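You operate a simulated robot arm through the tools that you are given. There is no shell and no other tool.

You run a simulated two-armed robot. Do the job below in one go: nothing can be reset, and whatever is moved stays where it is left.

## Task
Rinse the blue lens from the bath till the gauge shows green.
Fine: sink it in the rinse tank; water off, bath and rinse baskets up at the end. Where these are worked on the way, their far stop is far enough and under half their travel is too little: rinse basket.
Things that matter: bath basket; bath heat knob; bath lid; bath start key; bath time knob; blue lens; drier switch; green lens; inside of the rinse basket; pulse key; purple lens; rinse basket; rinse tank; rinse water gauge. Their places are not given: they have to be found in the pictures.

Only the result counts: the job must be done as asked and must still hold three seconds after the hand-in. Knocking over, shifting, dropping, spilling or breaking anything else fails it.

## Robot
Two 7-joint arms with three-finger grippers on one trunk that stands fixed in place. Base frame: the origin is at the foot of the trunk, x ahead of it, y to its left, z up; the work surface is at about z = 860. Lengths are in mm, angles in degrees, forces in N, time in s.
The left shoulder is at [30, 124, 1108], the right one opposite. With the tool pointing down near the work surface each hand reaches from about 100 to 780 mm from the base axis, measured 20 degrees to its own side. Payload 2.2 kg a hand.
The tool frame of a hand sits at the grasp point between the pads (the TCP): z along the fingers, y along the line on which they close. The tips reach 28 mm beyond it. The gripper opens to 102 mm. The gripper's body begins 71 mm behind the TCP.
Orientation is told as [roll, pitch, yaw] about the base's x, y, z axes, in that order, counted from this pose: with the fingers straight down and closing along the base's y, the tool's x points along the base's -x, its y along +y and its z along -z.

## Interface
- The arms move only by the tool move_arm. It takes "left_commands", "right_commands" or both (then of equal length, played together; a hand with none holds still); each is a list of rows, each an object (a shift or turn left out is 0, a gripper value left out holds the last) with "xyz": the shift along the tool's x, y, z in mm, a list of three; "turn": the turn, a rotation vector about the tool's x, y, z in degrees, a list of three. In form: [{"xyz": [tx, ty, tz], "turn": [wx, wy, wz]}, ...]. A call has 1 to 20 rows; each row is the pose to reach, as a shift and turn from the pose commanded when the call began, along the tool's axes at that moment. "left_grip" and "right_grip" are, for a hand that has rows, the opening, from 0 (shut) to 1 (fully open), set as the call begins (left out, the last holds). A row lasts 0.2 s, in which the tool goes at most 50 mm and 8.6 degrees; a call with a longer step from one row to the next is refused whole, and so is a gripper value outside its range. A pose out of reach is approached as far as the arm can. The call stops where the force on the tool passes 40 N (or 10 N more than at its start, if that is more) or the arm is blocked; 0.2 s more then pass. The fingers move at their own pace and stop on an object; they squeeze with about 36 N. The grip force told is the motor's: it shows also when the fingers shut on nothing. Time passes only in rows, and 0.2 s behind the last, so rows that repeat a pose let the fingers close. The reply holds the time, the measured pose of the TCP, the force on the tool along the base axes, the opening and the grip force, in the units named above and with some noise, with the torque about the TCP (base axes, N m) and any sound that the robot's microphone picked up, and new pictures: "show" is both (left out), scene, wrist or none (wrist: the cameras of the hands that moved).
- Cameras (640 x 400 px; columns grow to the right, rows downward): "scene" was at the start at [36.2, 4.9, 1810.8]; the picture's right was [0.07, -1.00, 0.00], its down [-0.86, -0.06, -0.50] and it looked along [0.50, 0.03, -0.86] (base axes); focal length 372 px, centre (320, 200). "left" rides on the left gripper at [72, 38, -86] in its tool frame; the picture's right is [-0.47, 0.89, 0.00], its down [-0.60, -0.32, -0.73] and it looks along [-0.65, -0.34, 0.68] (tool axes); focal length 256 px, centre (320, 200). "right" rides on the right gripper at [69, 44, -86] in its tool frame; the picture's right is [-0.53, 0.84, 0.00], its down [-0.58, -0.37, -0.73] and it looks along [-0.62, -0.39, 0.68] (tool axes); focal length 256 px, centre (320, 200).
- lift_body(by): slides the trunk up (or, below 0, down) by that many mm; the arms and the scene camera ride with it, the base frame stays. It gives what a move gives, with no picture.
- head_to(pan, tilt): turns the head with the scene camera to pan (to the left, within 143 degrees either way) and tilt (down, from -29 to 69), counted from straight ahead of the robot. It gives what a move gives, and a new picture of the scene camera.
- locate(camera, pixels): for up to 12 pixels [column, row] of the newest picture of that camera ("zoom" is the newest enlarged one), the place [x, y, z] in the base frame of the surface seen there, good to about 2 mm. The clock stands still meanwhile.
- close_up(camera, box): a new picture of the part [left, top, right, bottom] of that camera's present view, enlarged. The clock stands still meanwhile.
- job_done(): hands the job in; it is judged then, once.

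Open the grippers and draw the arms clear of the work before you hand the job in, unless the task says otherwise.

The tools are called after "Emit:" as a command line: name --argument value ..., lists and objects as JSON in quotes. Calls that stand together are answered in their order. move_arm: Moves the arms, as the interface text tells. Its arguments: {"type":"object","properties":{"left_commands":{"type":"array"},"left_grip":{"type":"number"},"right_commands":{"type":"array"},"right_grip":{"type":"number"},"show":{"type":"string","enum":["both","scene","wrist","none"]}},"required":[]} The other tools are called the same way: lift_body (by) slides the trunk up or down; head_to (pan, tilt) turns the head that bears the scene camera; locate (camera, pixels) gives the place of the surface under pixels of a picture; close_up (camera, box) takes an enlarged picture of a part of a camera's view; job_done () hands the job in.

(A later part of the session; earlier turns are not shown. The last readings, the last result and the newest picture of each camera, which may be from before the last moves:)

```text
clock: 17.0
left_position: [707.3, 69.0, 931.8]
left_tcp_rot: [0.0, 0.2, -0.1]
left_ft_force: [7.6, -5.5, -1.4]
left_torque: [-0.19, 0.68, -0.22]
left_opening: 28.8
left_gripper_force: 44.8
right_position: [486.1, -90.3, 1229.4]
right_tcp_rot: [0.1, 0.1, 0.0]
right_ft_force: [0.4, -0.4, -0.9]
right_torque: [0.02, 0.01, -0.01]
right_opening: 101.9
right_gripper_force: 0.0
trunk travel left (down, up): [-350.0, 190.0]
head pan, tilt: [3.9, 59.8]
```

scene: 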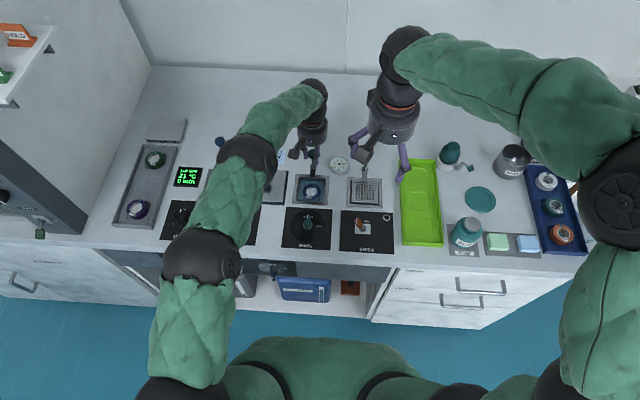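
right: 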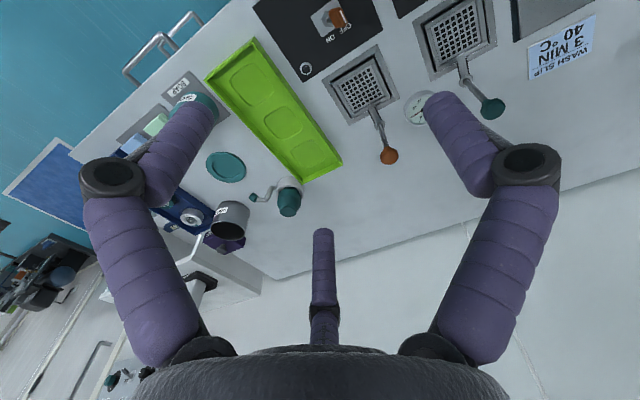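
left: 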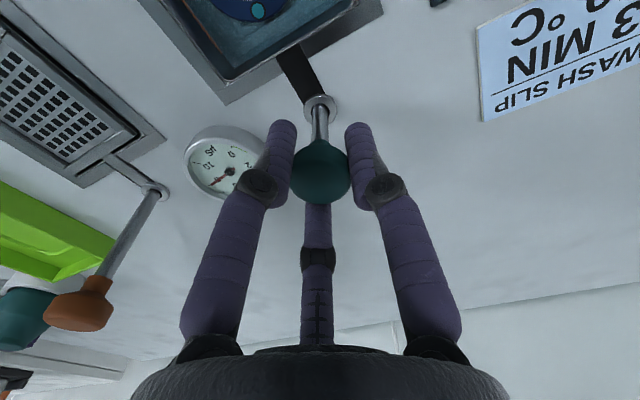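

The basket is now ~37 mm down under water. I go on downward in small steps until the stop.

Emit:
move_arm --left_commands '[{"xyz": [-0.5, 0.5, 4]}, {"xyz": [-0.5, 0.5, 8]}, {"xyz": [-0.5, 0.5, 12]}, {"xyz": [-0.5, 0.5, 16]}, {"xyz": [-0.5, 0.5, 20]}]'

```text
clock: 18.2
left_position: [708.4, 70.7, 911.4]
left_tcp_rot: [0.0, 0.1, -0.1]
left_ft_force: [-4.7, -15.2, -3.6]
left_torque: [-0.53, -0.41, -0.09]
left_opening: 28.9
left_gripper_force: 45.2
right_position: [484.8, -91.8, 1228.8]
right_tcp_rot: [0.0, 0.0, -0.1]
right_ft_force: [-0.2, 0.7, -0.6]
right_torque: [-0.02, -0.01, -0.01]
right_opening: 102.1
right_gripper_force: 0.1
trunk travel left (down, up): [-350.0, 190.0]
head pan, tilt: [3.9, 59.8]
```

scene: 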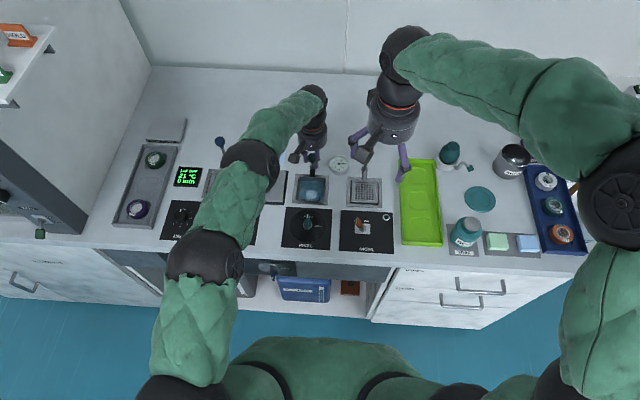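
left: 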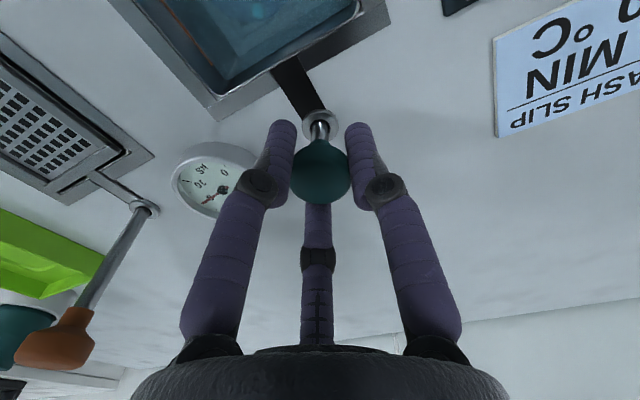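

55+ mm down, side force -15 N in y, so I shift 1 mm to -y and continue down 10 mm slowly.

Emit:
move_arm --left_commands '[{"xyz": [0, -1, 2]}, {"xyz": [0, -1, 4]}, {"xyz": [0, -1, 7]}, {"xyz": [0, -1, 10]}]'

```text
clock: 19.2
left_position: [706.9, 68.7, 908.6]
left_tcp_rot: [0.0, -0.4, 0.2]
left_ft_force: [-13.9, -9.3, 26.9]
left_torque: [0.06, 1.05, -0.07]
left_opening: 28.9
left_gripper_force: 45.1
right_position: [481.8, -92.0, 1231.5]
right_tcp_rot: [0.0, -0.2, 0.0]
right_ft_force: [-0.8, 0.5, 0.1]
right_torque: [0.05, -0.01, -0.02]
right_opening: 101.9
right_gripper_force: 0.1
trunk travel left (down, up): [-350.0, 190.0]
head pan, tilt: [3.9, 59.8]
```

scene: 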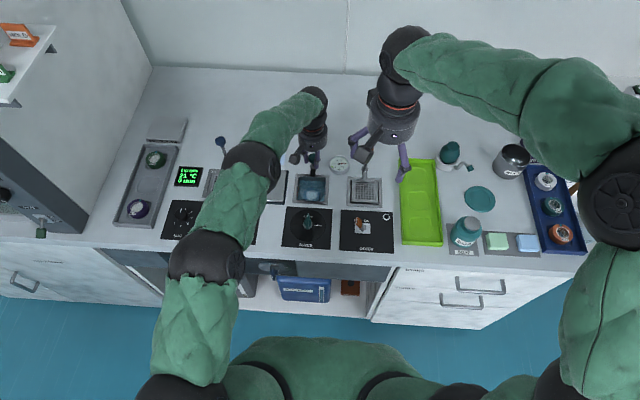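
left: 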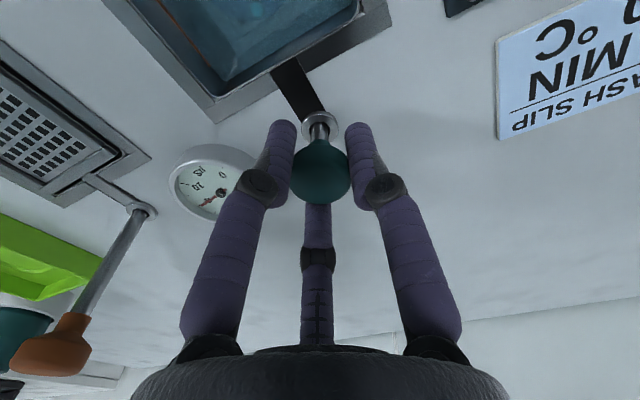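

The knob stopped at z≈909 after ~60 mm travel with a rising force: this is the lower stop. I ease off 4 mm of command to cut the load while keeping the grip.

Emit:
move_arm --left_commands '[{"xyz": [0, 0, -3]}, {"xyz": [0, 0, -3]}]'

Emit:
locate --camera "scene" --pixels '[[250, 165], [270, 150], [285, 125], [295, 105], [318, 100], [312, 130], [240, 190], [210, 250], [272, 165], [230, 170]]'

Emit:
close_up --camera "scene" --box '[280, 140, 360, 250]'

```text
clock: 19.8
left_position: [707.4, 69.4, 909.1]
left_tcp_rot: [-0.1, -0.3, 0.0]
left_ft_force: [-8.3, -4.2, 24.0]
left_torque: [-0.37, -0.59, 0.05]
left_opening: 28.8
left_gripper_force: 44.8
right_position: [483.7, -90.4, 1232.5]
right_tcp_rot: [0.1, -0.1, -0.1]
right_ft_force: [-0.8, 0.2, -0.2]
right_torque: [-0.01, 0.01, 0.02]
right_opening: 102.0
right_gripper_force: 0.1
trunk travel left (down, up): [-350.0, 190.0]
head pan, tilt: [3.9, 59.8]
```

scene: 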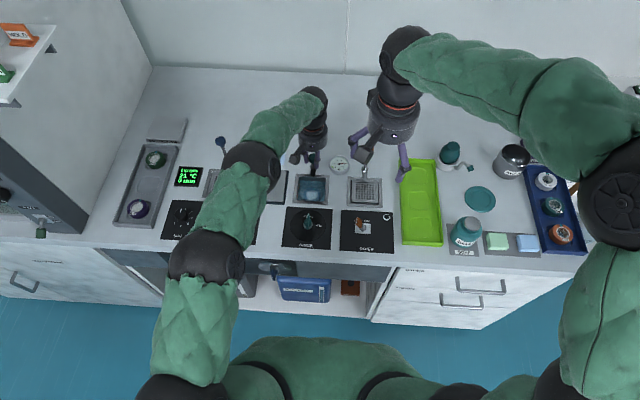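
left: 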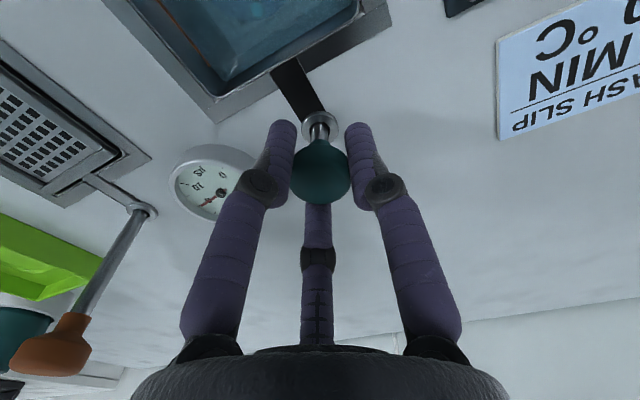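

```text
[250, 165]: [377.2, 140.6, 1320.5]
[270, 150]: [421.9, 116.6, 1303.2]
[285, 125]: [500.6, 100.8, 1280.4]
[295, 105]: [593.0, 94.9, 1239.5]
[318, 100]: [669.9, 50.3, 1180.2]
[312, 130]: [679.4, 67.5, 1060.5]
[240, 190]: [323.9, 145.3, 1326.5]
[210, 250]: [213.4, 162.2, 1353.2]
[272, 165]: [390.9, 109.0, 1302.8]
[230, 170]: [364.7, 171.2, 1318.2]
```

```text
3.64 times, centred on (320, 195) of scene
```

zoom: 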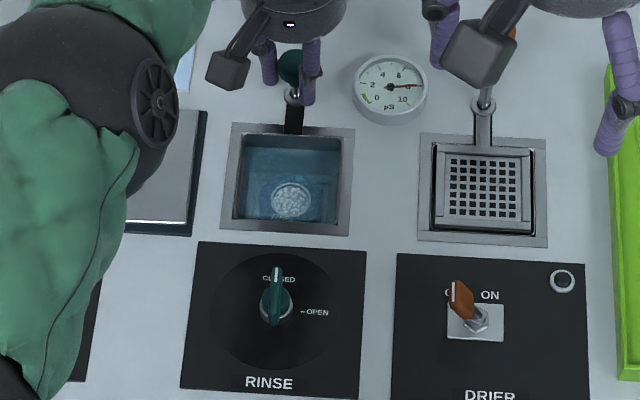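

The lens sits submerged at (312,187). The left forearm hangs over the tap, so the right arm would clash; I'll release the knob and see if the basket stays down. First I unload the push force.

Emit:
move_arm --left_commands '[{"xyz": [0, 0, -4]}, {"xyz": [0, 0, -4]}]' --show "none"

```text
clock: 20.4
left_position: [708.6, 69.8, 908.3]
left_tcp_rot: [0.0, 0.0, -0.1]
left_ft_force: [-3.5, -1.6, 3.1]
left_torque: [-0.22, -0.88, -0.14]
left_opening: 29.0
left_gripper_force: 45.1
right_position: [485.8, -90.2, 1230.0]
right_tcp_rot: [-0.1, 0.0, 0.0]
right_ft_force: [0.4, 0.2, 0.1]
right_torque: [0.02, 0.02, 0.01]
right_opening: 101.9
right_gripper_force: 0.1
trunk travel left (down, up): [-350.0, 190.0]
head pan, tilt: [3.9, 59.8]
```

The load is down to 3 N. Now I open the gripper and watch whether the basket stays at the bottom.

Emit:
move_arm --left_commands '[{"xyz": [0, 0, 0]}, {"xyz": [0, 0, 0]}, {"xyz": [0, 0, 0]}]' --left_grip 0.5

Emit:
close_up --camera "scene" --box '[280, 140, 360, 250]'

```text
clock: 21.2
left_position: [710.4, 69.8, 909.4]
left_tcp_rot: [0.0, 0.0, -0.1]
left_ft_force: [0.3, 0.1, 0.5]
left_torque: [0.02, -0.01, -0.01]
left_opening: 50.8
left_gripper_force: 0.0
right_position: [485.5, -89.0, 1231.1]
right_tcp_rot: [0.0, 0.0, -0.1]
right_ft_force: [-1.0, 0.0, -0.3]
right_torque: [0.0, 0.0, 0.0]
right_opening: 102.1
right_gripper_force: 0.0
trunk travel left (down, up): [-350.0, 190.0]
head pan, tilt: [3.9, 59.8]
```

scene: 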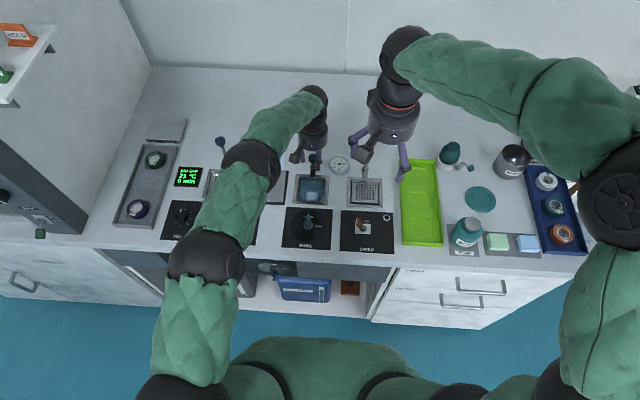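
left: 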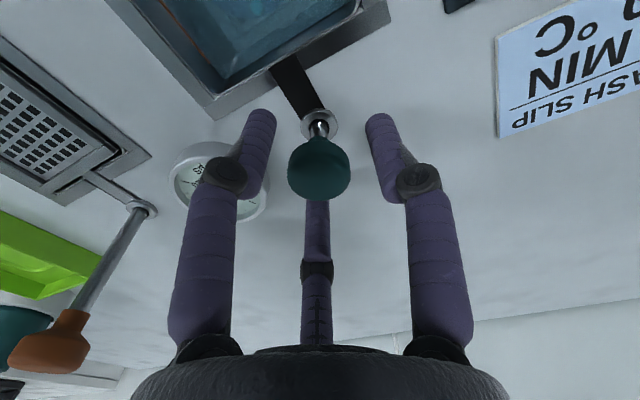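

```text
3.64 times, centred on (320, 195) of scene
```

zoom: 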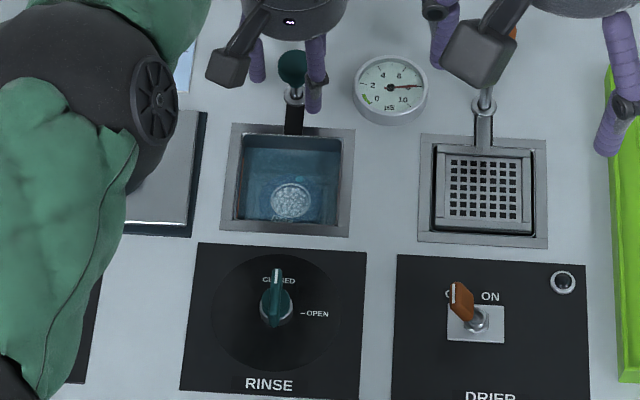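

The basket stays down by itself. I lift the left hand clear, 150 mm up, then locate the rinse tap.

Emit:
move_arm --left_commands '[{"xyz": [2, 0, -15]}, {"xyz": [3, 0, -50]}, {"xyz": [3, 0, -100]}, {"xyz": [3, 0, -150]}]' --show "none"

Emit:
move_arm --left_commands '[{"xyz": [45, 30, 0]}, {"xyz": [90, 60, 0]}, {"xyz": [135, 60, 0]}]'

Emit:
close_up --camera "scene" --box '[290, 200, 330, 240]'

```text
clock: 22.2
left_position: [704.8, 66.9, 1061.2]
left_tcp_rot: [0.0, 0.1, -0.1]
left_ft_force: [-0.3, -0.7, -1.4]
left_torque: [-0.02, -0.05, -0.01]
left_opening: 51.0
left_gripper_force: 0.1
right_position: [485.2, -91.4, 1231.2]
right_tcp_rot: [0.0, 0.1, 0.1]
right_ft_force: [-0.1, 0.4, -0.4]
right_torque: [0.04, -0.03, -0.03]
right_opening: 102.0
right_gripper_force: 0.2
trunk travel left (down, up): [-350.0, 190.0]
head pan, tilt: [3.9, 59.8]
```

```text
refused: row 1 steps farther than a row can; nothing moved
```

```text
10.00 times, centred on (310, 220) of scene
```

zoom: 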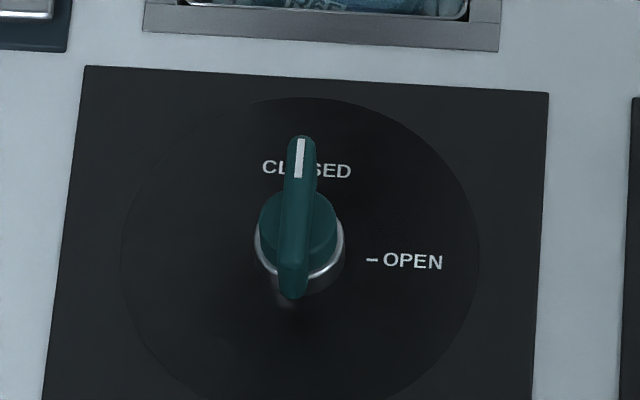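

The tap's pointer (301,140)–(292,295) in the zoom points to CLOSED, i.e. along +x. I measure it.

Emit:
locate --camera "zoom" --pixels '[[301, 140], [300, 165], [298, 210], [294, 250], [292, 292], [270, 210], [328, 220], [258, 260], [340, 265], [302, 282], [375, 260], [286, 210]]'

Emit:
move_arm --left_commands '[{"xyz": [40, 20, 0]}, {"xyz": [80, 40, 0]}, {"xyz": [120, 60, 0]}]'

```text
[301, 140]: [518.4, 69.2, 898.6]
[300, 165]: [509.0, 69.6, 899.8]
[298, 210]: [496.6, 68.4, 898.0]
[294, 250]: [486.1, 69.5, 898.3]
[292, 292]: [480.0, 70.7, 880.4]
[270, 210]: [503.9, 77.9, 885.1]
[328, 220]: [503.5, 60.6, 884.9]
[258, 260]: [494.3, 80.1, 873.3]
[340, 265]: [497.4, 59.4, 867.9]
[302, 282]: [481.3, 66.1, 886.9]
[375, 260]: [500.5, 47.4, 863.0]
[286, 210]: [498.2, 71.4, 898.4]
```

```text
clock: 23.0
left_position: [582.2, 129.3, 1059.8]
left_tcp_rot: [0.0, -0.1, -0.1]
left_ft_force: [0.0, 1.2, -0.1]
left_torque: [-0.05, -0.03, -0.03]
left_opening: 50.8
left_gripper_force: 0.2
right_position: [484.4, -89.7, 1231.8]
right_tcp_rot: [0.0, -0.1, -0.1]
right_ft_force: [0.1, 0.8, 0.9]
right_torque: [0.01, -0.01, 0.04]
right_opening: 102.0
right_gripper_force: 0.1
trunk travel left (down, up): [-350.0, 190.0]
head pan, tilt: [3.9, 59.8]
```

scene: 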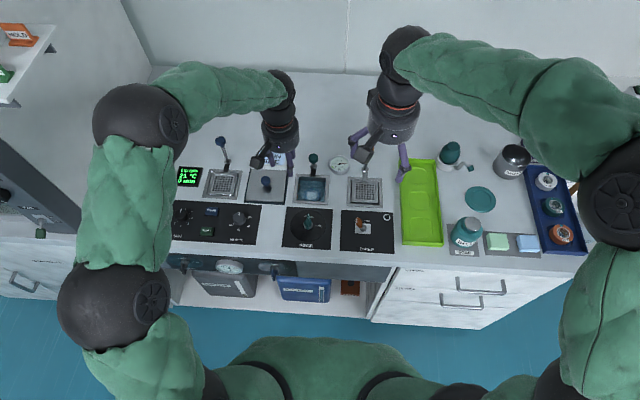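
left: 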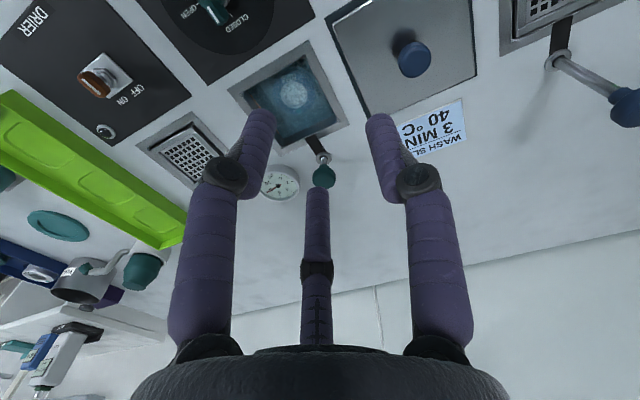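

The bar spans x 480–519 at y≈69.7, top z≈898.5, axis about (500,69.7), on a disc at z≈885. I bring the left hand above it at TCP z≈950.

Emit:
move_arm --left_commands '[{"xyz": [28, -20, 0]}, {"xyz": [56, -40, 0]}, {"xyz": [82, -59, 0]}, {"xyz": [82, -59, 40]}, {"xyz": [82, -59, 80]}, {"xyz": [82, -59, 110]}, {"xyz": [82, -59, 110]}]'

```text
clock: 24.6
left_position: [502.1, 73.0, 950.9]
left_tcp_rot: [0.0, 0.1, 0.0]
left_ft_force: [-0.1, -0.2, -0.2]
left_torque: [0.02, -0.01, -0.01]
left_opening: 51.1
left_gripper_force: 0.0
right_position: [485.2, -90.1, 1230.9]
right_tcp_rot: [0.0, 0.0, -0.1]
right_ft_force: [0.1, -0.7, 0.6]
right_torque: [0.01, -0.01, 0.0]
right_opening: 102.1
right_gripper_force: 0.0
trunk travel left (down, up): [-350.0, 190.0]
head pan, tilt: [3.9, 59.8]
```

scene: 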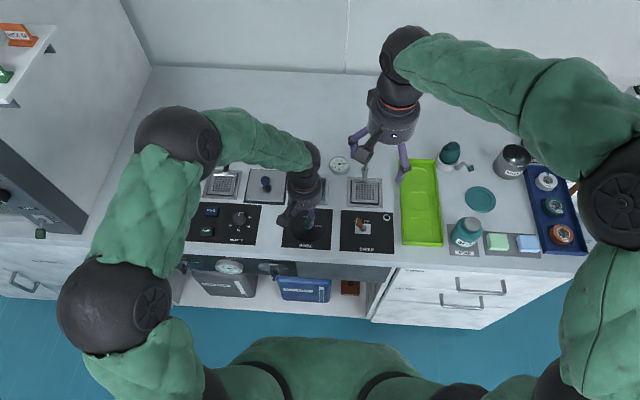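
left: 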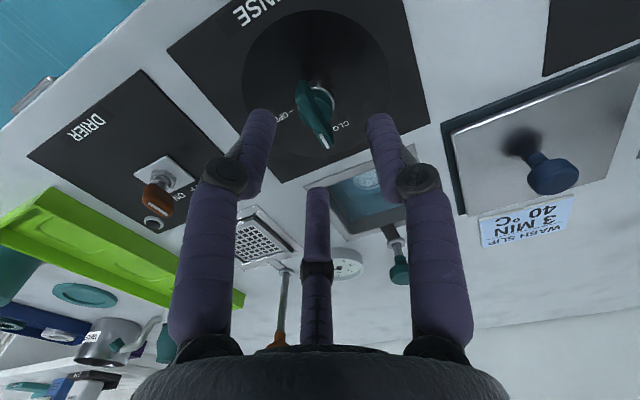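

The gauge at (340,164) stays visible in the scene picture. I refine the tap bar position from the left camera.

Emit:
close_up --camera "left" --box '[260, 50, 380, 170]'

Emit:
locate --camera "left" --pixels '[[316, 110], [310, 95], [303, 86], [322, 130], [327, 145], [332, 95], [300, 100]]'

```text
3.33 times, centred on (320, 110) of left
```

zoom: 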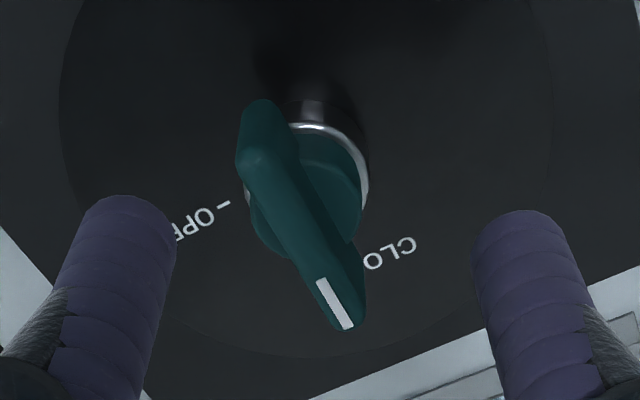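

```text
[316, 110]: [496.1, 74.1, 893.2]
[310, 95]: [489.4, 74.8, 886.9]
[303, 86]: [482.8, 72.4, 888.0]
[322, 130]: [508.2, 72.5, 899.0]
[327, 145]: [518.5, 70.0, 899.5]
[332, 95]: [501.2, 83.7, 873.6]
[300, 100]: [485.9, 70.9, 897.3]
```

Bar centre is about (500,70.5). I descend 35 mm to put the tips around the bar just above the disc.

Emit:
move_arm --left_commands '[{"xyz": [1, -1, 20]}, {"xyz": [1, -1, 35]}, {"xyz": [1, -1, 35]}]' --left_grip 0.35

Emit:
close_up --camera "left" --box '[240, 50, 400, 190]'

```text
clock: 25.2
left_position: [506.5, 72.7, 925.2]
left_tcp_rot: [0.2, -0.2, 0.0]
left_ft_force: [-7.0, 3.8, 20.1]
left_torque: [-0.05, 0.71, -0.14]
left_opening: 38.7
left_gripper_force: 2.7
right_position: [483.5, -90.2, 1230.8]
right_tcp_rot: [0.0, 0.1, -0.1]
right_ft_force: [1.2, 0.0, -0.2]
right_torque: [0.01, 0.02, 0.03]
right_opening: 102.1
right_gripper_force: 0.0
trunk travel left (down, up): [-350.0, 190.0]
head pan, tilt: [3.9, 59.8]
stopped in row 3 (left hand): the force on the tool passed its limit at 48 N (the readings are from after the stop); the commanded pose is now the measured one
```

scene: 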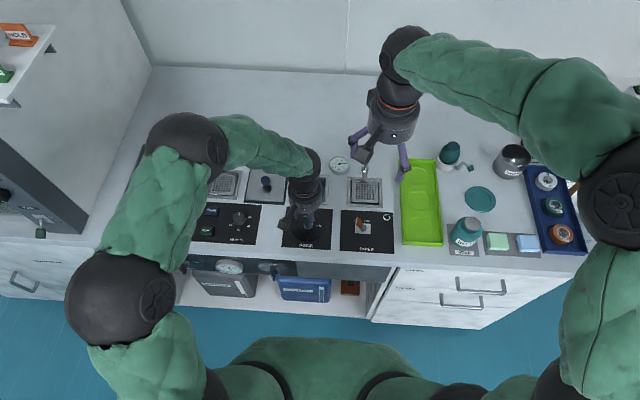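
left: 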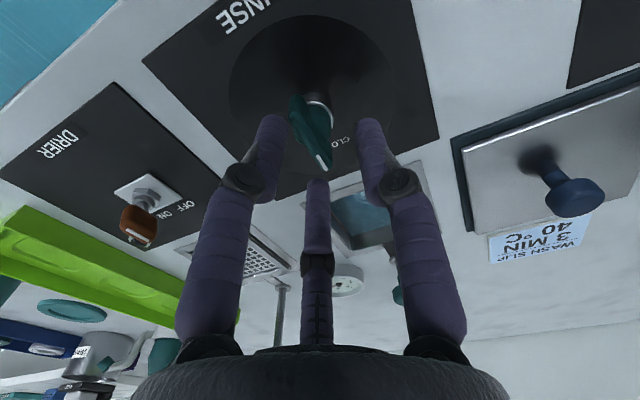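

```text
2.86 times, centred on (320, 120) of left
```

zoom: 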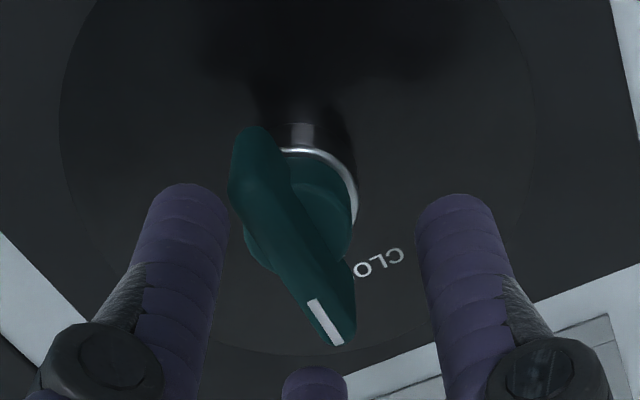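

The tool stopped on the tap bar: the reading puts the contact about 26 mm back (x) and 8 mm right of the TCP, so a rear finger landed on the bar's end – the hand really acts with three fingers. I back up 25 mm, open wider and re-check the tap.

Emit:
move_arm --left_commands '[{"xyz": [0, 0, -12]}, {"xyz": [0, 0, -25]}, {"xyz": [0, 0, -25]}, {"xyz": [0, 0, -25]}]' --left_grip 0.62

Emit:
close_up --camera "left" --box '[240, 50, 400, 190]'

Emit:
locate --camera "left" --pixels '[[255, 120], [385, 125], [316, 195], [265, 130], [375, 130]]'

```text
clock: 26.2
left_position: [507.1, 73.6, 948.2]
left_tcp_rot: [0.1, -0.3, 0.1]
left_ft_force: [0.0, 0.7, -0.6]
left_torque: [0.02, -0.04, 0.02]
left_opening: 63.2
left_gripper_force: 0.0
right_position: [484.6, -90.7, 1230.2]
right_tcp_rot: [0.0, 0.1, 0.0]
right_ft_force: [0.5, -0.5, -0.5]
right_torque: [0.0, 0.01, -0.03]
right_opening: 102.0
right_gripper_force: 0.0
trunk travel left (down, up): [-350.0, 190.0]
head pan, tilt: [3.9, 59.8]
```

scene: 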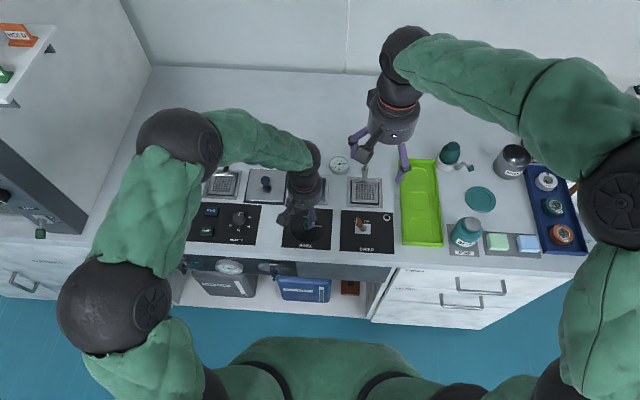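
left: 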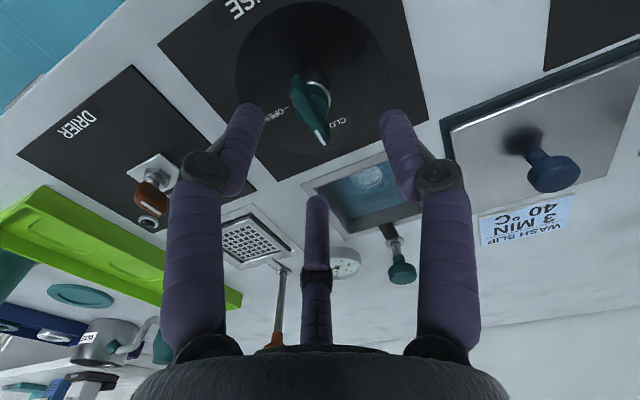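

```text
2.86 times, centred on (320, 120) of left
```

zoom: 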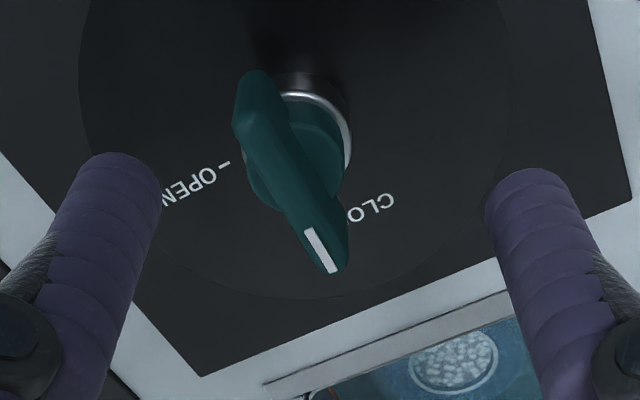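

```text
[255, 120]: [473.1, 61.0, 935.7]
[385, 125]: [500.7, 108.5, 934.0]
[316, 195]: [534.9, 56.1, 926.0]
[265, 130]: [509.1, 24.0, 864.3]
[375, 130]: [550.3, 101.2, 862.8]
```

Finger tips sit at about (−34,−13), (−6,+35), (+28,−17) from the TCP – three fingers, +y one opposing two on −y. I centre the TCP on (500,68) and lower to z≈917 around the bar.

Emit:
move_arm --left_commands '[{"xyz": [7, -5.5, 0]}, {"xyz": [7, -5.5, 0]}, {"xyz": [7, -5.5, 15]}, {"xyz": [7, -5.5, 30]}, {"xyz": [7, -5.5, 30]}]'

Emit:
close_up --camera "left" --box '[230, 50, 410, 210]'

```text
clock: 27.4
left_position: [499.0, 68.5, 918.2]
left_tcp_rot: [0.0, -0.3, 0.1]
left_ft_force: [0.6, -0.2, 0.3]
left_torque: [-0.04, -0.01, 0.01]
left_opening: 63.1
left_gripper_force: 0.1
right_position: [485.8, -90.2, 1230.7]
right_tcp_rot: [0.0, 0.0, 0.0]
right_ft_force: [-0.1, 0.2, 0.4]
right_torque: [-0.01, 0.01, 0.01]
right_opening: 101.9
right_gripper_force: 0.2
trunk travel left (down, up): [-350.0, 190.0]
head pan, tilt: [3.9, 59.8]
```

scene: 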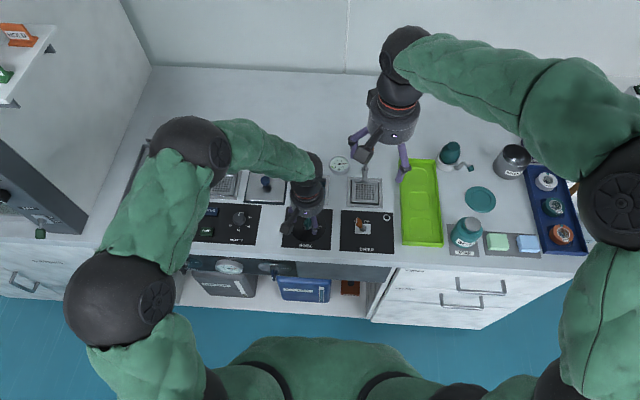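
left: 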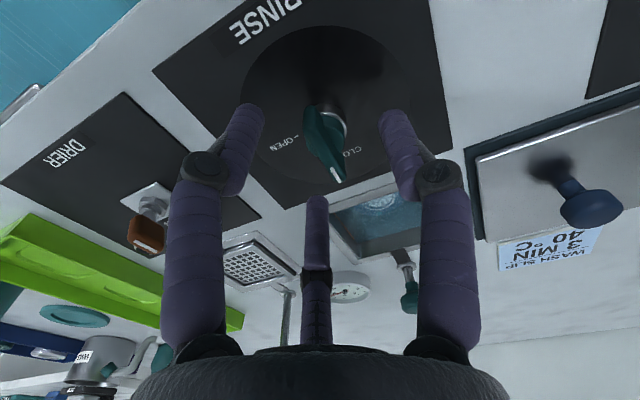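

```text
2.50 times, centred on (320, 130) of left
```

zoom: 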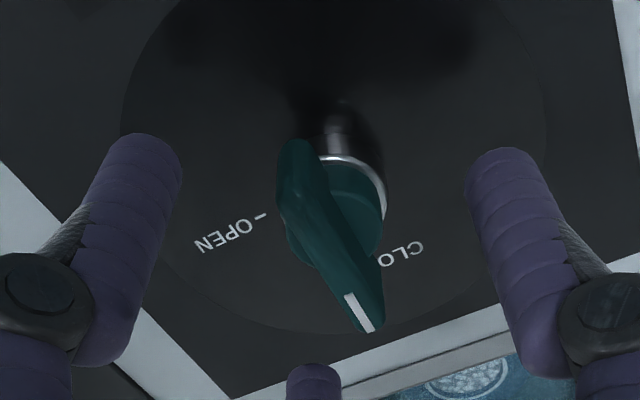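

No contact now; the bar lies between the fingers. I lower 2 mm and close on it.

Emit:
move_arm --left_commands '[{"xyz": [0, 0, 2]}, {"xyz": [0, 0, 2]}, {"xyz": [0, 0, 2]}, {"xyz": [0, 0, 2]}]' --left_grip 0.0

Emit:
close_up --camera "left" --box '[230, 50, 410, 210]'

```text
clock: 28.4
left_position: [499.6, 65.1, 915.7]
left_tcp_rot: [0.1, -0.3, -0.1]
left_ft_force: [1.1, -8.7, 4.8]
left_torque: [-0.17, -0.22, -0.05]
left_opening: 15.4
left_gripper_force: 41.8
right_position: [485.7, -91.3, 1230.0]
right_tcp_rot: [0.0, 0.0, 0.0]
right_ft_force: [-1.0, -0.3, -0.4]
right_torque: [-0.03, 0.0, -0.03]
right_opening: 102.2
right_gripper_force: 0.0
trunk travel left (down, up): [-350.0, 190.0]
head pan, tilt: [3.9, 59.8]
```

scene: 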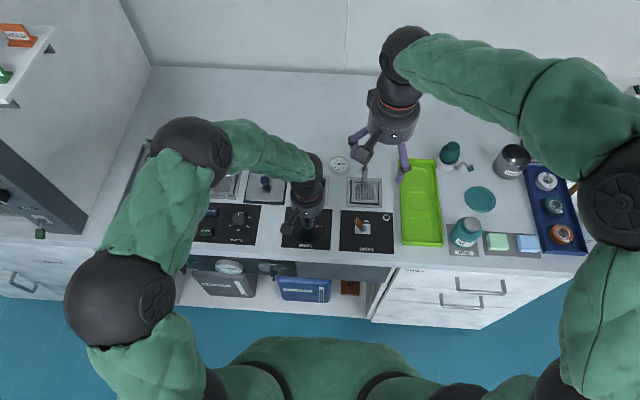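
left: 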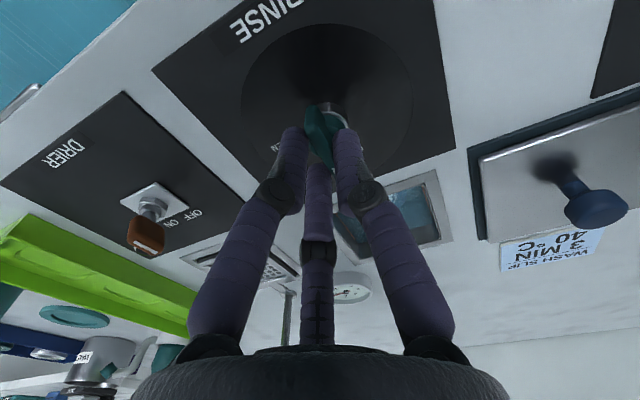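

```text
2.50 times, centred on (320, 130) of left
```

zoom: 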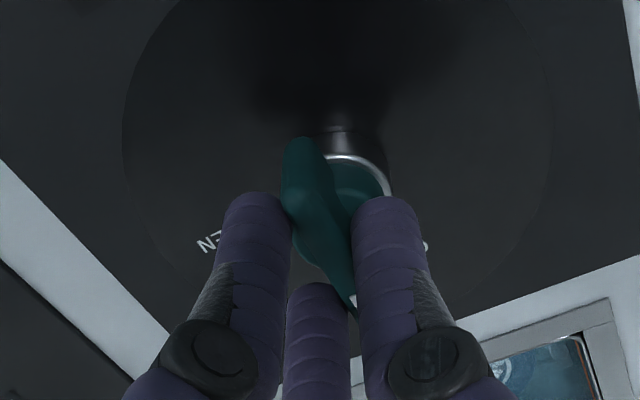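

The bar is held by three fingers (15 mm opening). I turn clockwise as seen from above toward OPEN, the first 40° with the TCP circling the tap axis.

Emit:
move_arm --left_commands '[{"xyz": [0.6, -2, 0], "turn": [0, 0, 8]}, {"xyz": [1.2, -1.8, 0], "turn": [0, 0, 16]}, {"xyz": [1.8, -1.6, 0], "turn": [0, 0, 24]}, {"xyz": [2.4, -1.3, 0], "turn": [0, 0, 32]}, {"xyz": [2.9, -0.9, 0], "turn": [0, 0, 40]}]'

Emit:
close_up --camera "scene" --box '[270, 140, 370, 260]'

```text
clock: 29.6
left_position: [497.9, 68.4, 916.8]
left_tcp_rot: [0.2, -0.2, -40.0]
left_ft_force: [10.2, 13.7, 2.0]
left_torque: [-0.39, -1.05, 0.06]
left_opening: 15.4
left_gripper_force: 41.1
right_position: [485.7, -87.7, 1229.1]
right_tcp_rot: [0.0, 0.1, 0.0]
right_ft_force: [0.7, -0.9, 0.9]
right_torque: [0.01, 0.03, 0.01]
right_opening: 102.0
right_gripper_force: 0.1
trunk travel left (down, up): [-350.0, 190.0]
head pan, tilt: [3.9, 59.8]
```

scene: 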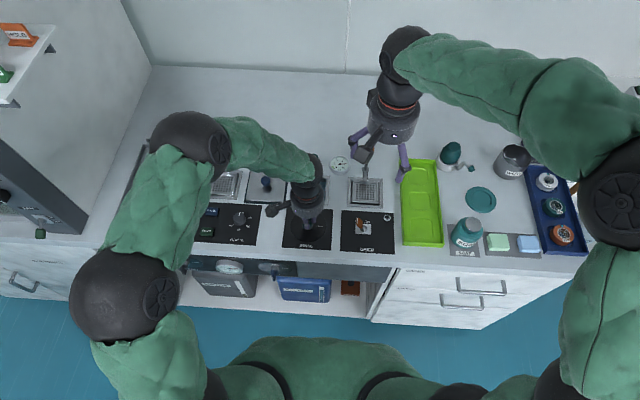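
left: 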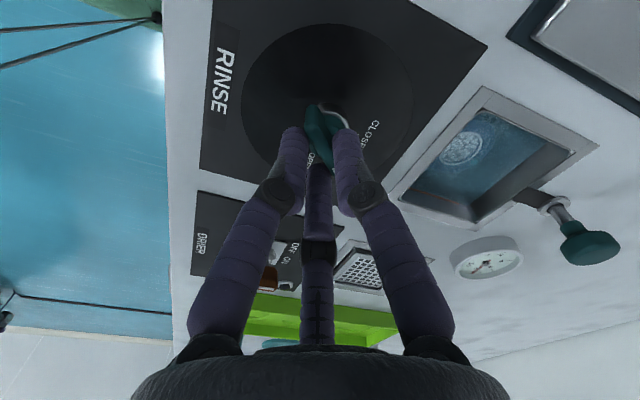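

```text
3.33 times, centred on (320, 200) of scene
```

zoom: 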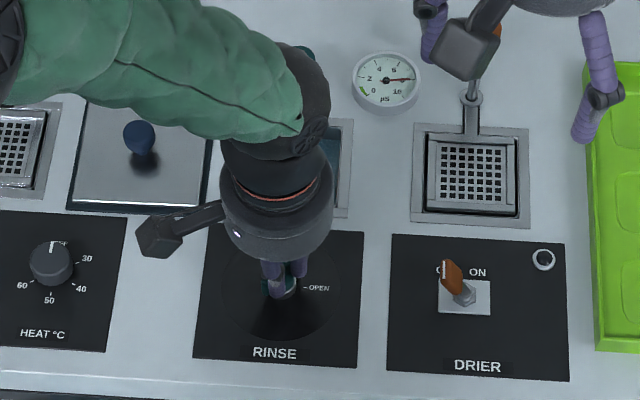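

The tap turns with the hand (pointer now about halfway). I correct the side load by 2 mm and go on to about 90°.

Emit:
move_arm --left_commands '[{"xyz": [0.3, 1, 0], "turn": [0, 0, 8]}, {"xyz": [0.7, 2, 0], "turn": [0, 0, 16]}, {"xyz": [1.0, 2.2, 0], "turn": [0, 0, 24]}, {"xyz": [1.3, 2.4, 0], "turn": [0, 0, 32]}, {"xyz": [1.6, 2.6, 0], "turn": [0, 0, 40]}, {"xyz": [1.9, 2.8, 0], "turn": [0, 0, 48]}]'

Emit:
close_up --camera "scene" --box '[270, 140, 370, 260]'

```text
clock: 31.0
left_position: [498.1, 70.6, 916.3]
left_tcp_rot: [0.3, 0.0, -88.1]
left_ft_force: [12.8, 19.0, 9.2]
left_torque: [-0.37, -0.3, 0.08]
left_opening: 15.5
left_gripper_force: 41.3
right_position: [485.9, -87.6, 1230.2]
right_tcp_rot: [-0.1, 0.1, 0.0]
right_ft_force: [-0.7, -0.3, 0.4]
right_torque: [0.01, 0.02, 0.02]
right_opening: 101.9
right_gripper_force: 0.1
trunk travel left (down, up): [-350.0, 190.0]
head pan, tilt: [3.9, 59.8]
```

scene: 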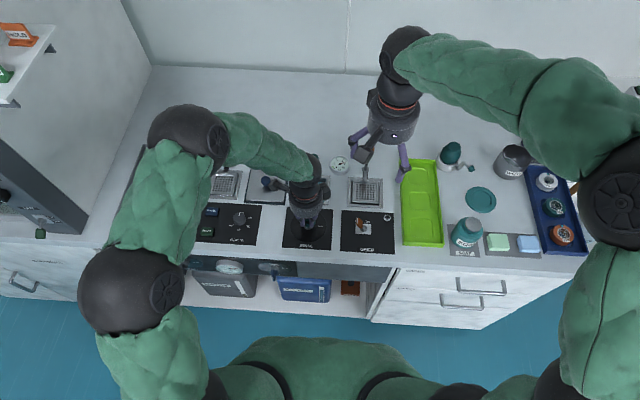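
left: 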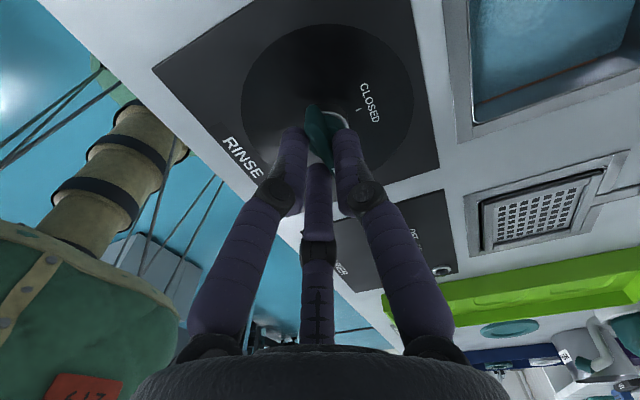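

```text
3.33 times, centred on (320, 200) of scene
```

zoom: 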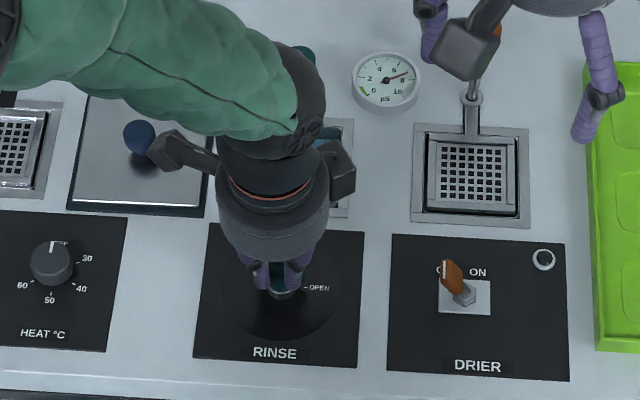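

The water is on: the gauge needle dropped to ≈7. I ease the side load and wait about 2 s, watching the gauge.

Emit:
move_arm --left_commands '[{"xyz": [1.5, 1, 0]}, {"xyz": [3, 2, -1]}, {"xyz": [3, 2, -1]}, {"xyz": [3, 2, -1]}, {"xyz": [3, 2, -1]}, {"xyz": [3, 2, -1]}, {"xyz": [3, 2, -1]}, {"xyz": [3, 2, -1]}, {"xyz": [3, 2, -1]}, {"xyz": [3, 2, -1]}]' --show "scene"

Emit:
close_up --camera "scene" --box '[300, 140, 370, 260]'

```text
clock: 33.2
left_position: [498.1, 71.1, 915.6]
left_tcp_rot: [0.2, 0.2, -88.0]
left_ft_force: [8.7, -4.3, -4.2]
left_torque: [-1.17, -0.21, -0.05]
left_opening: 15.3
left_gripper_force: 41.6
right_position: [486.5, -89.9, 1229.0]
right_tcp_rot: [0.0, 0.1, -0.1]
right_ft_force: [-0.7, -0.3, 0.3]
right_torque: [-0.02, -0.01, 0.01]
right_opening: 101.8
right_gripper_force: 0.2
trunk travel left (down, up): [-350.0, 190.0]
head pan, tilt: [3.9, 59.8]
```

scene: 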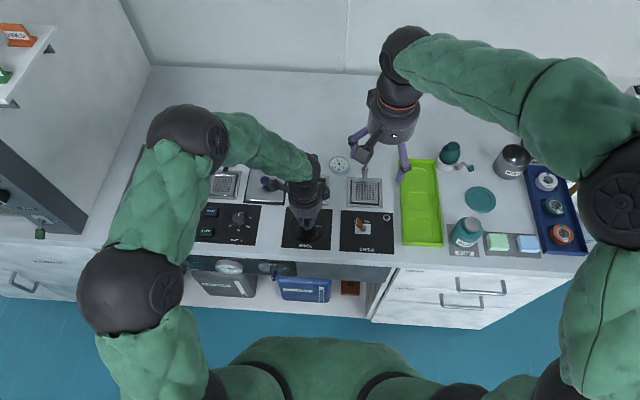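

```text
3.33 times, centred on (335, 200) of scene
```

zoom: 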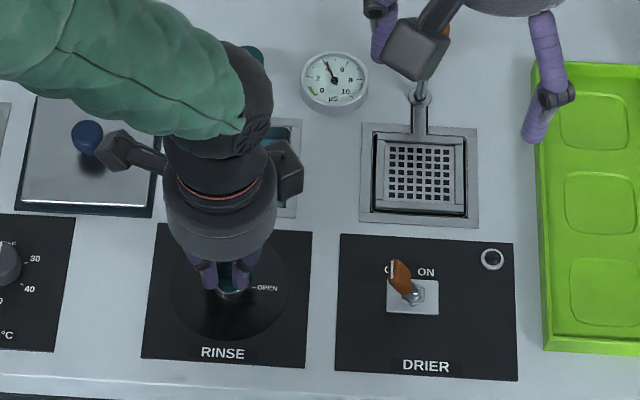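

The needle is now near 4.5 and falling. I wait 2 s more.

Emit:
move_arm --left_commands '[{"xyz": [0, 0, 0]}, {"xyz": [0, 0, 0]}, {"xyz": [0, 0, 0]}, {"xyz": [0, 0, 0]}, {"xyz": [0, 0, 0]}, {"xyz": [0, 0, 0]}, {"xyz": [0, 0, 0]}, {"xyz": [0, 0, 0]}, {"xyz": [0, 0, 0]}, {"xyz": [0, 0, 0]}]' --show "none"

Emit:
close_up --camera "scene" --box '[320, 145, 360, 180]'

```text
clock: 35.4
left_position: [497.5, 70.9, 916.6]
left_tcp_rot: [0.1, 0.2, -88.1]
left_ft_force: [5.3, -7.8, -10.4]
left_torque: [-0.11, -0.09, -0.04]
left_opening: 15.6
left_gripper_force: 41.6
right_position: [488.1, -91.4, 1229.8]
right_tcp_rot: [0.1, 0.2, 0.1]
right_ft_force: [-0.3, -0.1, 0.6]
right_torque: [-0.01, -0.01, 0.01]
right_opening: 102.0
right_gripper_force: 0.1
trunk travel left (down, up): [-350.0, 190.0]
head pan, tilt: [3.9, 59.8]
```

```text
11.43 times, centred on (340, 162) of scene
```

zoom: 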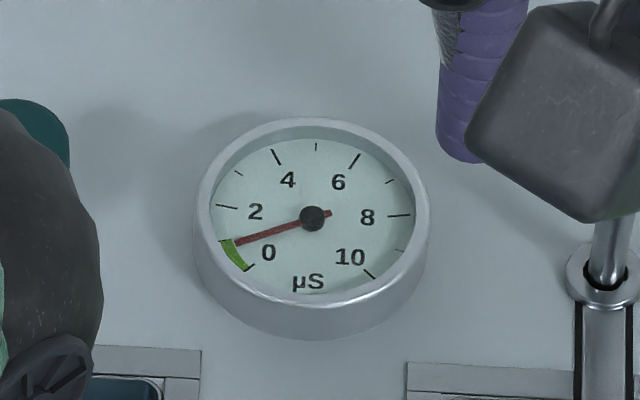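

The needle is at the edge of the green arc (≈1). I wait another ~0.8 s to be well inside.

Emit:
move_arm --left_commands '[{"xyz": [0, 0, 0]}, {"xyz": [0, 0, 0]}, {"xyz": [0, 0, 0]}]' --show "none"

Emit:
close_up --camera "scene" --box '[320, 145, 360, 180]'

```text
clock: 36.2
left_position: [498.2, 72.3, 916.5]
left_tcp_rot: [0.1, 0.2, -88.0]
left_ft_force: [4.6, -7.6, -10.8]
left_torque: [-0.04, -0.07, -0.05]
left_opening: 15.5
left_gripper_force: 41.5
right_position: [487.1, -89.7, 1228.2]
right_tcp_rot: [-0.1, 0.1, 0.1]
right_ft_force: [0.3, -1.0, 0.6]
right_torque: [0.01, -0.04, -0.02]
right_opening: 101.8
right_gripper_force: 0.1
trunk travel left (down, up): [-350.0, 190.0]
head pan, tilt: [3.9, 59.8]
```

```text
11.43 times, centred on (340, 162) of scene
```

zoom: 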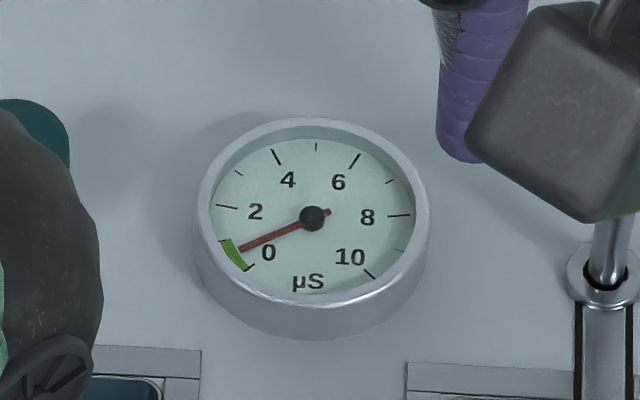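

The needle is inside the green (≈0.6). Now I turn the tap back to CLOSED, about 89° counter-clockwise, following the same arc.

Emit:
move_arm --left_commands '[{"xyz": [-0.5, 0, 0], "turn": [0, 0, -8]}, {"xyz": [-1, 0, 0], "turn": [0, 0, -16]}, {"xyz": [-1.6, 0, 0], "turn": [0, 0, -24]}, {"xyz": [-2.2, 0, 0], "turn": [0, 0, -32]}, {"xyz": [-2.7, 0, 0], "turn": [0, 0, -40]}, {"xyz": [-3.3, 0.2, 0], "turn": [0, 0, -48]}]'

```text
clock: 37.6
left_position: [497.9, 68.5, 917.2]
left_tcp_rot: [0.3, 0.1, -39.8]
left_ft_force: [-4.1, -12.0, -15.5]
left_torque: [0.08, 0.56, -0.05]
left_opening: 15.4
left_gripper_force: 41.2
right_position: [486.3, -90.9, 1230.1]
right_tcp_rot: [0.0, 0.1, 0.0]
right_ft_force: [-0.1, -0.9, 1.0]
right_torque: [-0.04, -0.03, 0.0]
right_opening: 101.7
right_gripper_force: 0.0
trunk travel left (down, up): [-350.0, 190.0]
head pan, tilt: [3.9, 59.8]
```

scene: 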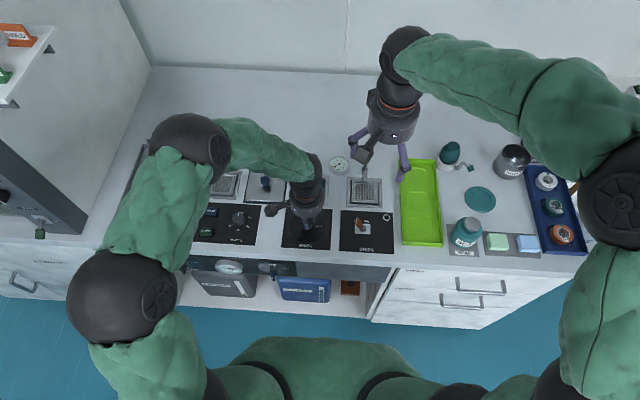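
left: 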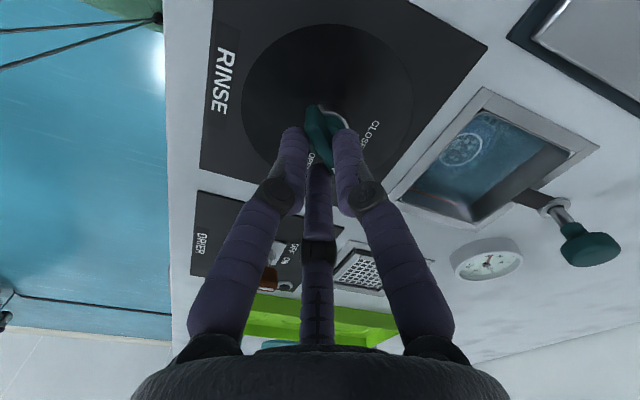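

It follows well; pointer halfway back. I finish the turn with small corrections for the −y and −z load.

Emit:
move_arm --left_commands '[{"xyz": [-0.8, -0.8, 0.5], "turn": [0, 0, -8]}, {"xyz": [-1.6, -1.4, 1], "turn": [0, 0, -16]}, {"xyz": [-2.4, -1.9, 1], "turn": [0, 0, -24]}, {"xyz": [-3.2, -2.4, 1], "turn": [0, 0, -32]}, {"xyz": [-3.9, -2.8, 1], "turn": [0, 0, -40]}, {"xyz": [-3.9, -2.8, 1], "turn": [0, 0, -41]}]'

Emit:
close_up --camera "scene" --box '[270, 140, 370, 260]'

Emit:
close_up --camera "left" --box '[230, 50, 410, 210]'

```text
clock: 39.0
left_position: [500.3, 67.0, 916.4]
left_tcp_rot: [0.1, -0.3, 1.0]
left_ft_force: [-5.2, 6.9, -8.0]
left_torque: [0.15, 0.16, -0.79]
left_opening: 15.5
left_gripper_force: 41.9
right_position: [486.9, -88.6, 1230.0]
right_tcp_rot: [0.1, 0.1, 0.1]
right_ft_force: [0.5, 0.0, 0.5]
right_torque: [0.01, -0.02, 0.01]
right_opening: 102.1
right_gripper_force: 0.2
trunk travel left (down, up): [-350.0, 190.0]
head pan, tilt: [3.9, 59.8]
```

scene: 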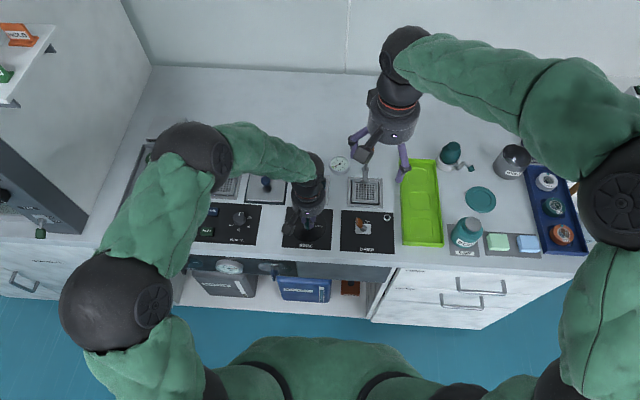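
left: 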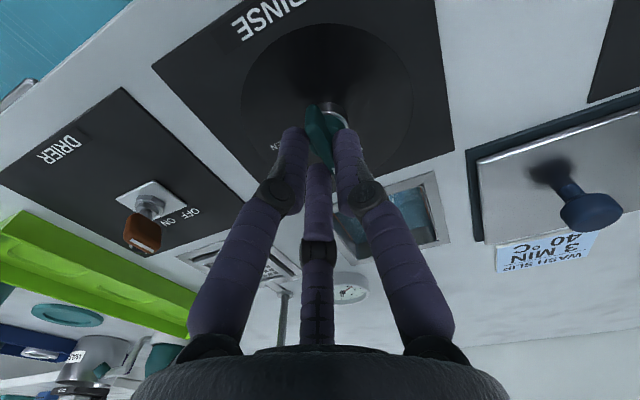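

```text
3.33 times, centred on (320, 200) of scene
```

zoom: 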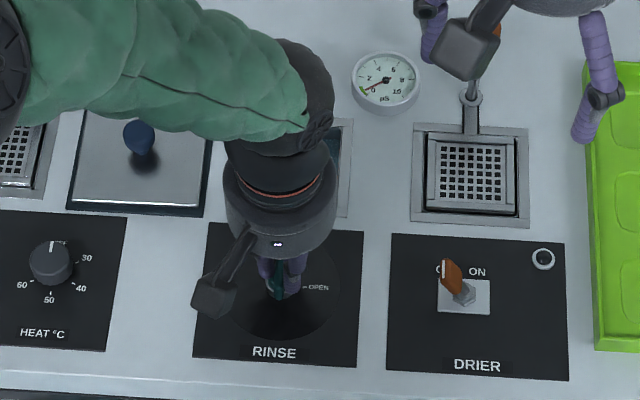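

```text
2.50 times, centred on (320, 130) of left
```

zoom: 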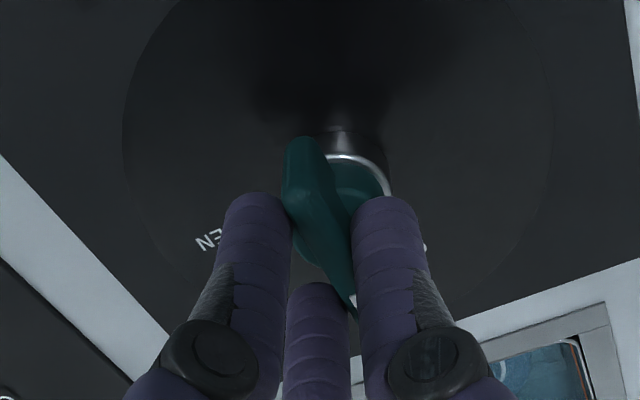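

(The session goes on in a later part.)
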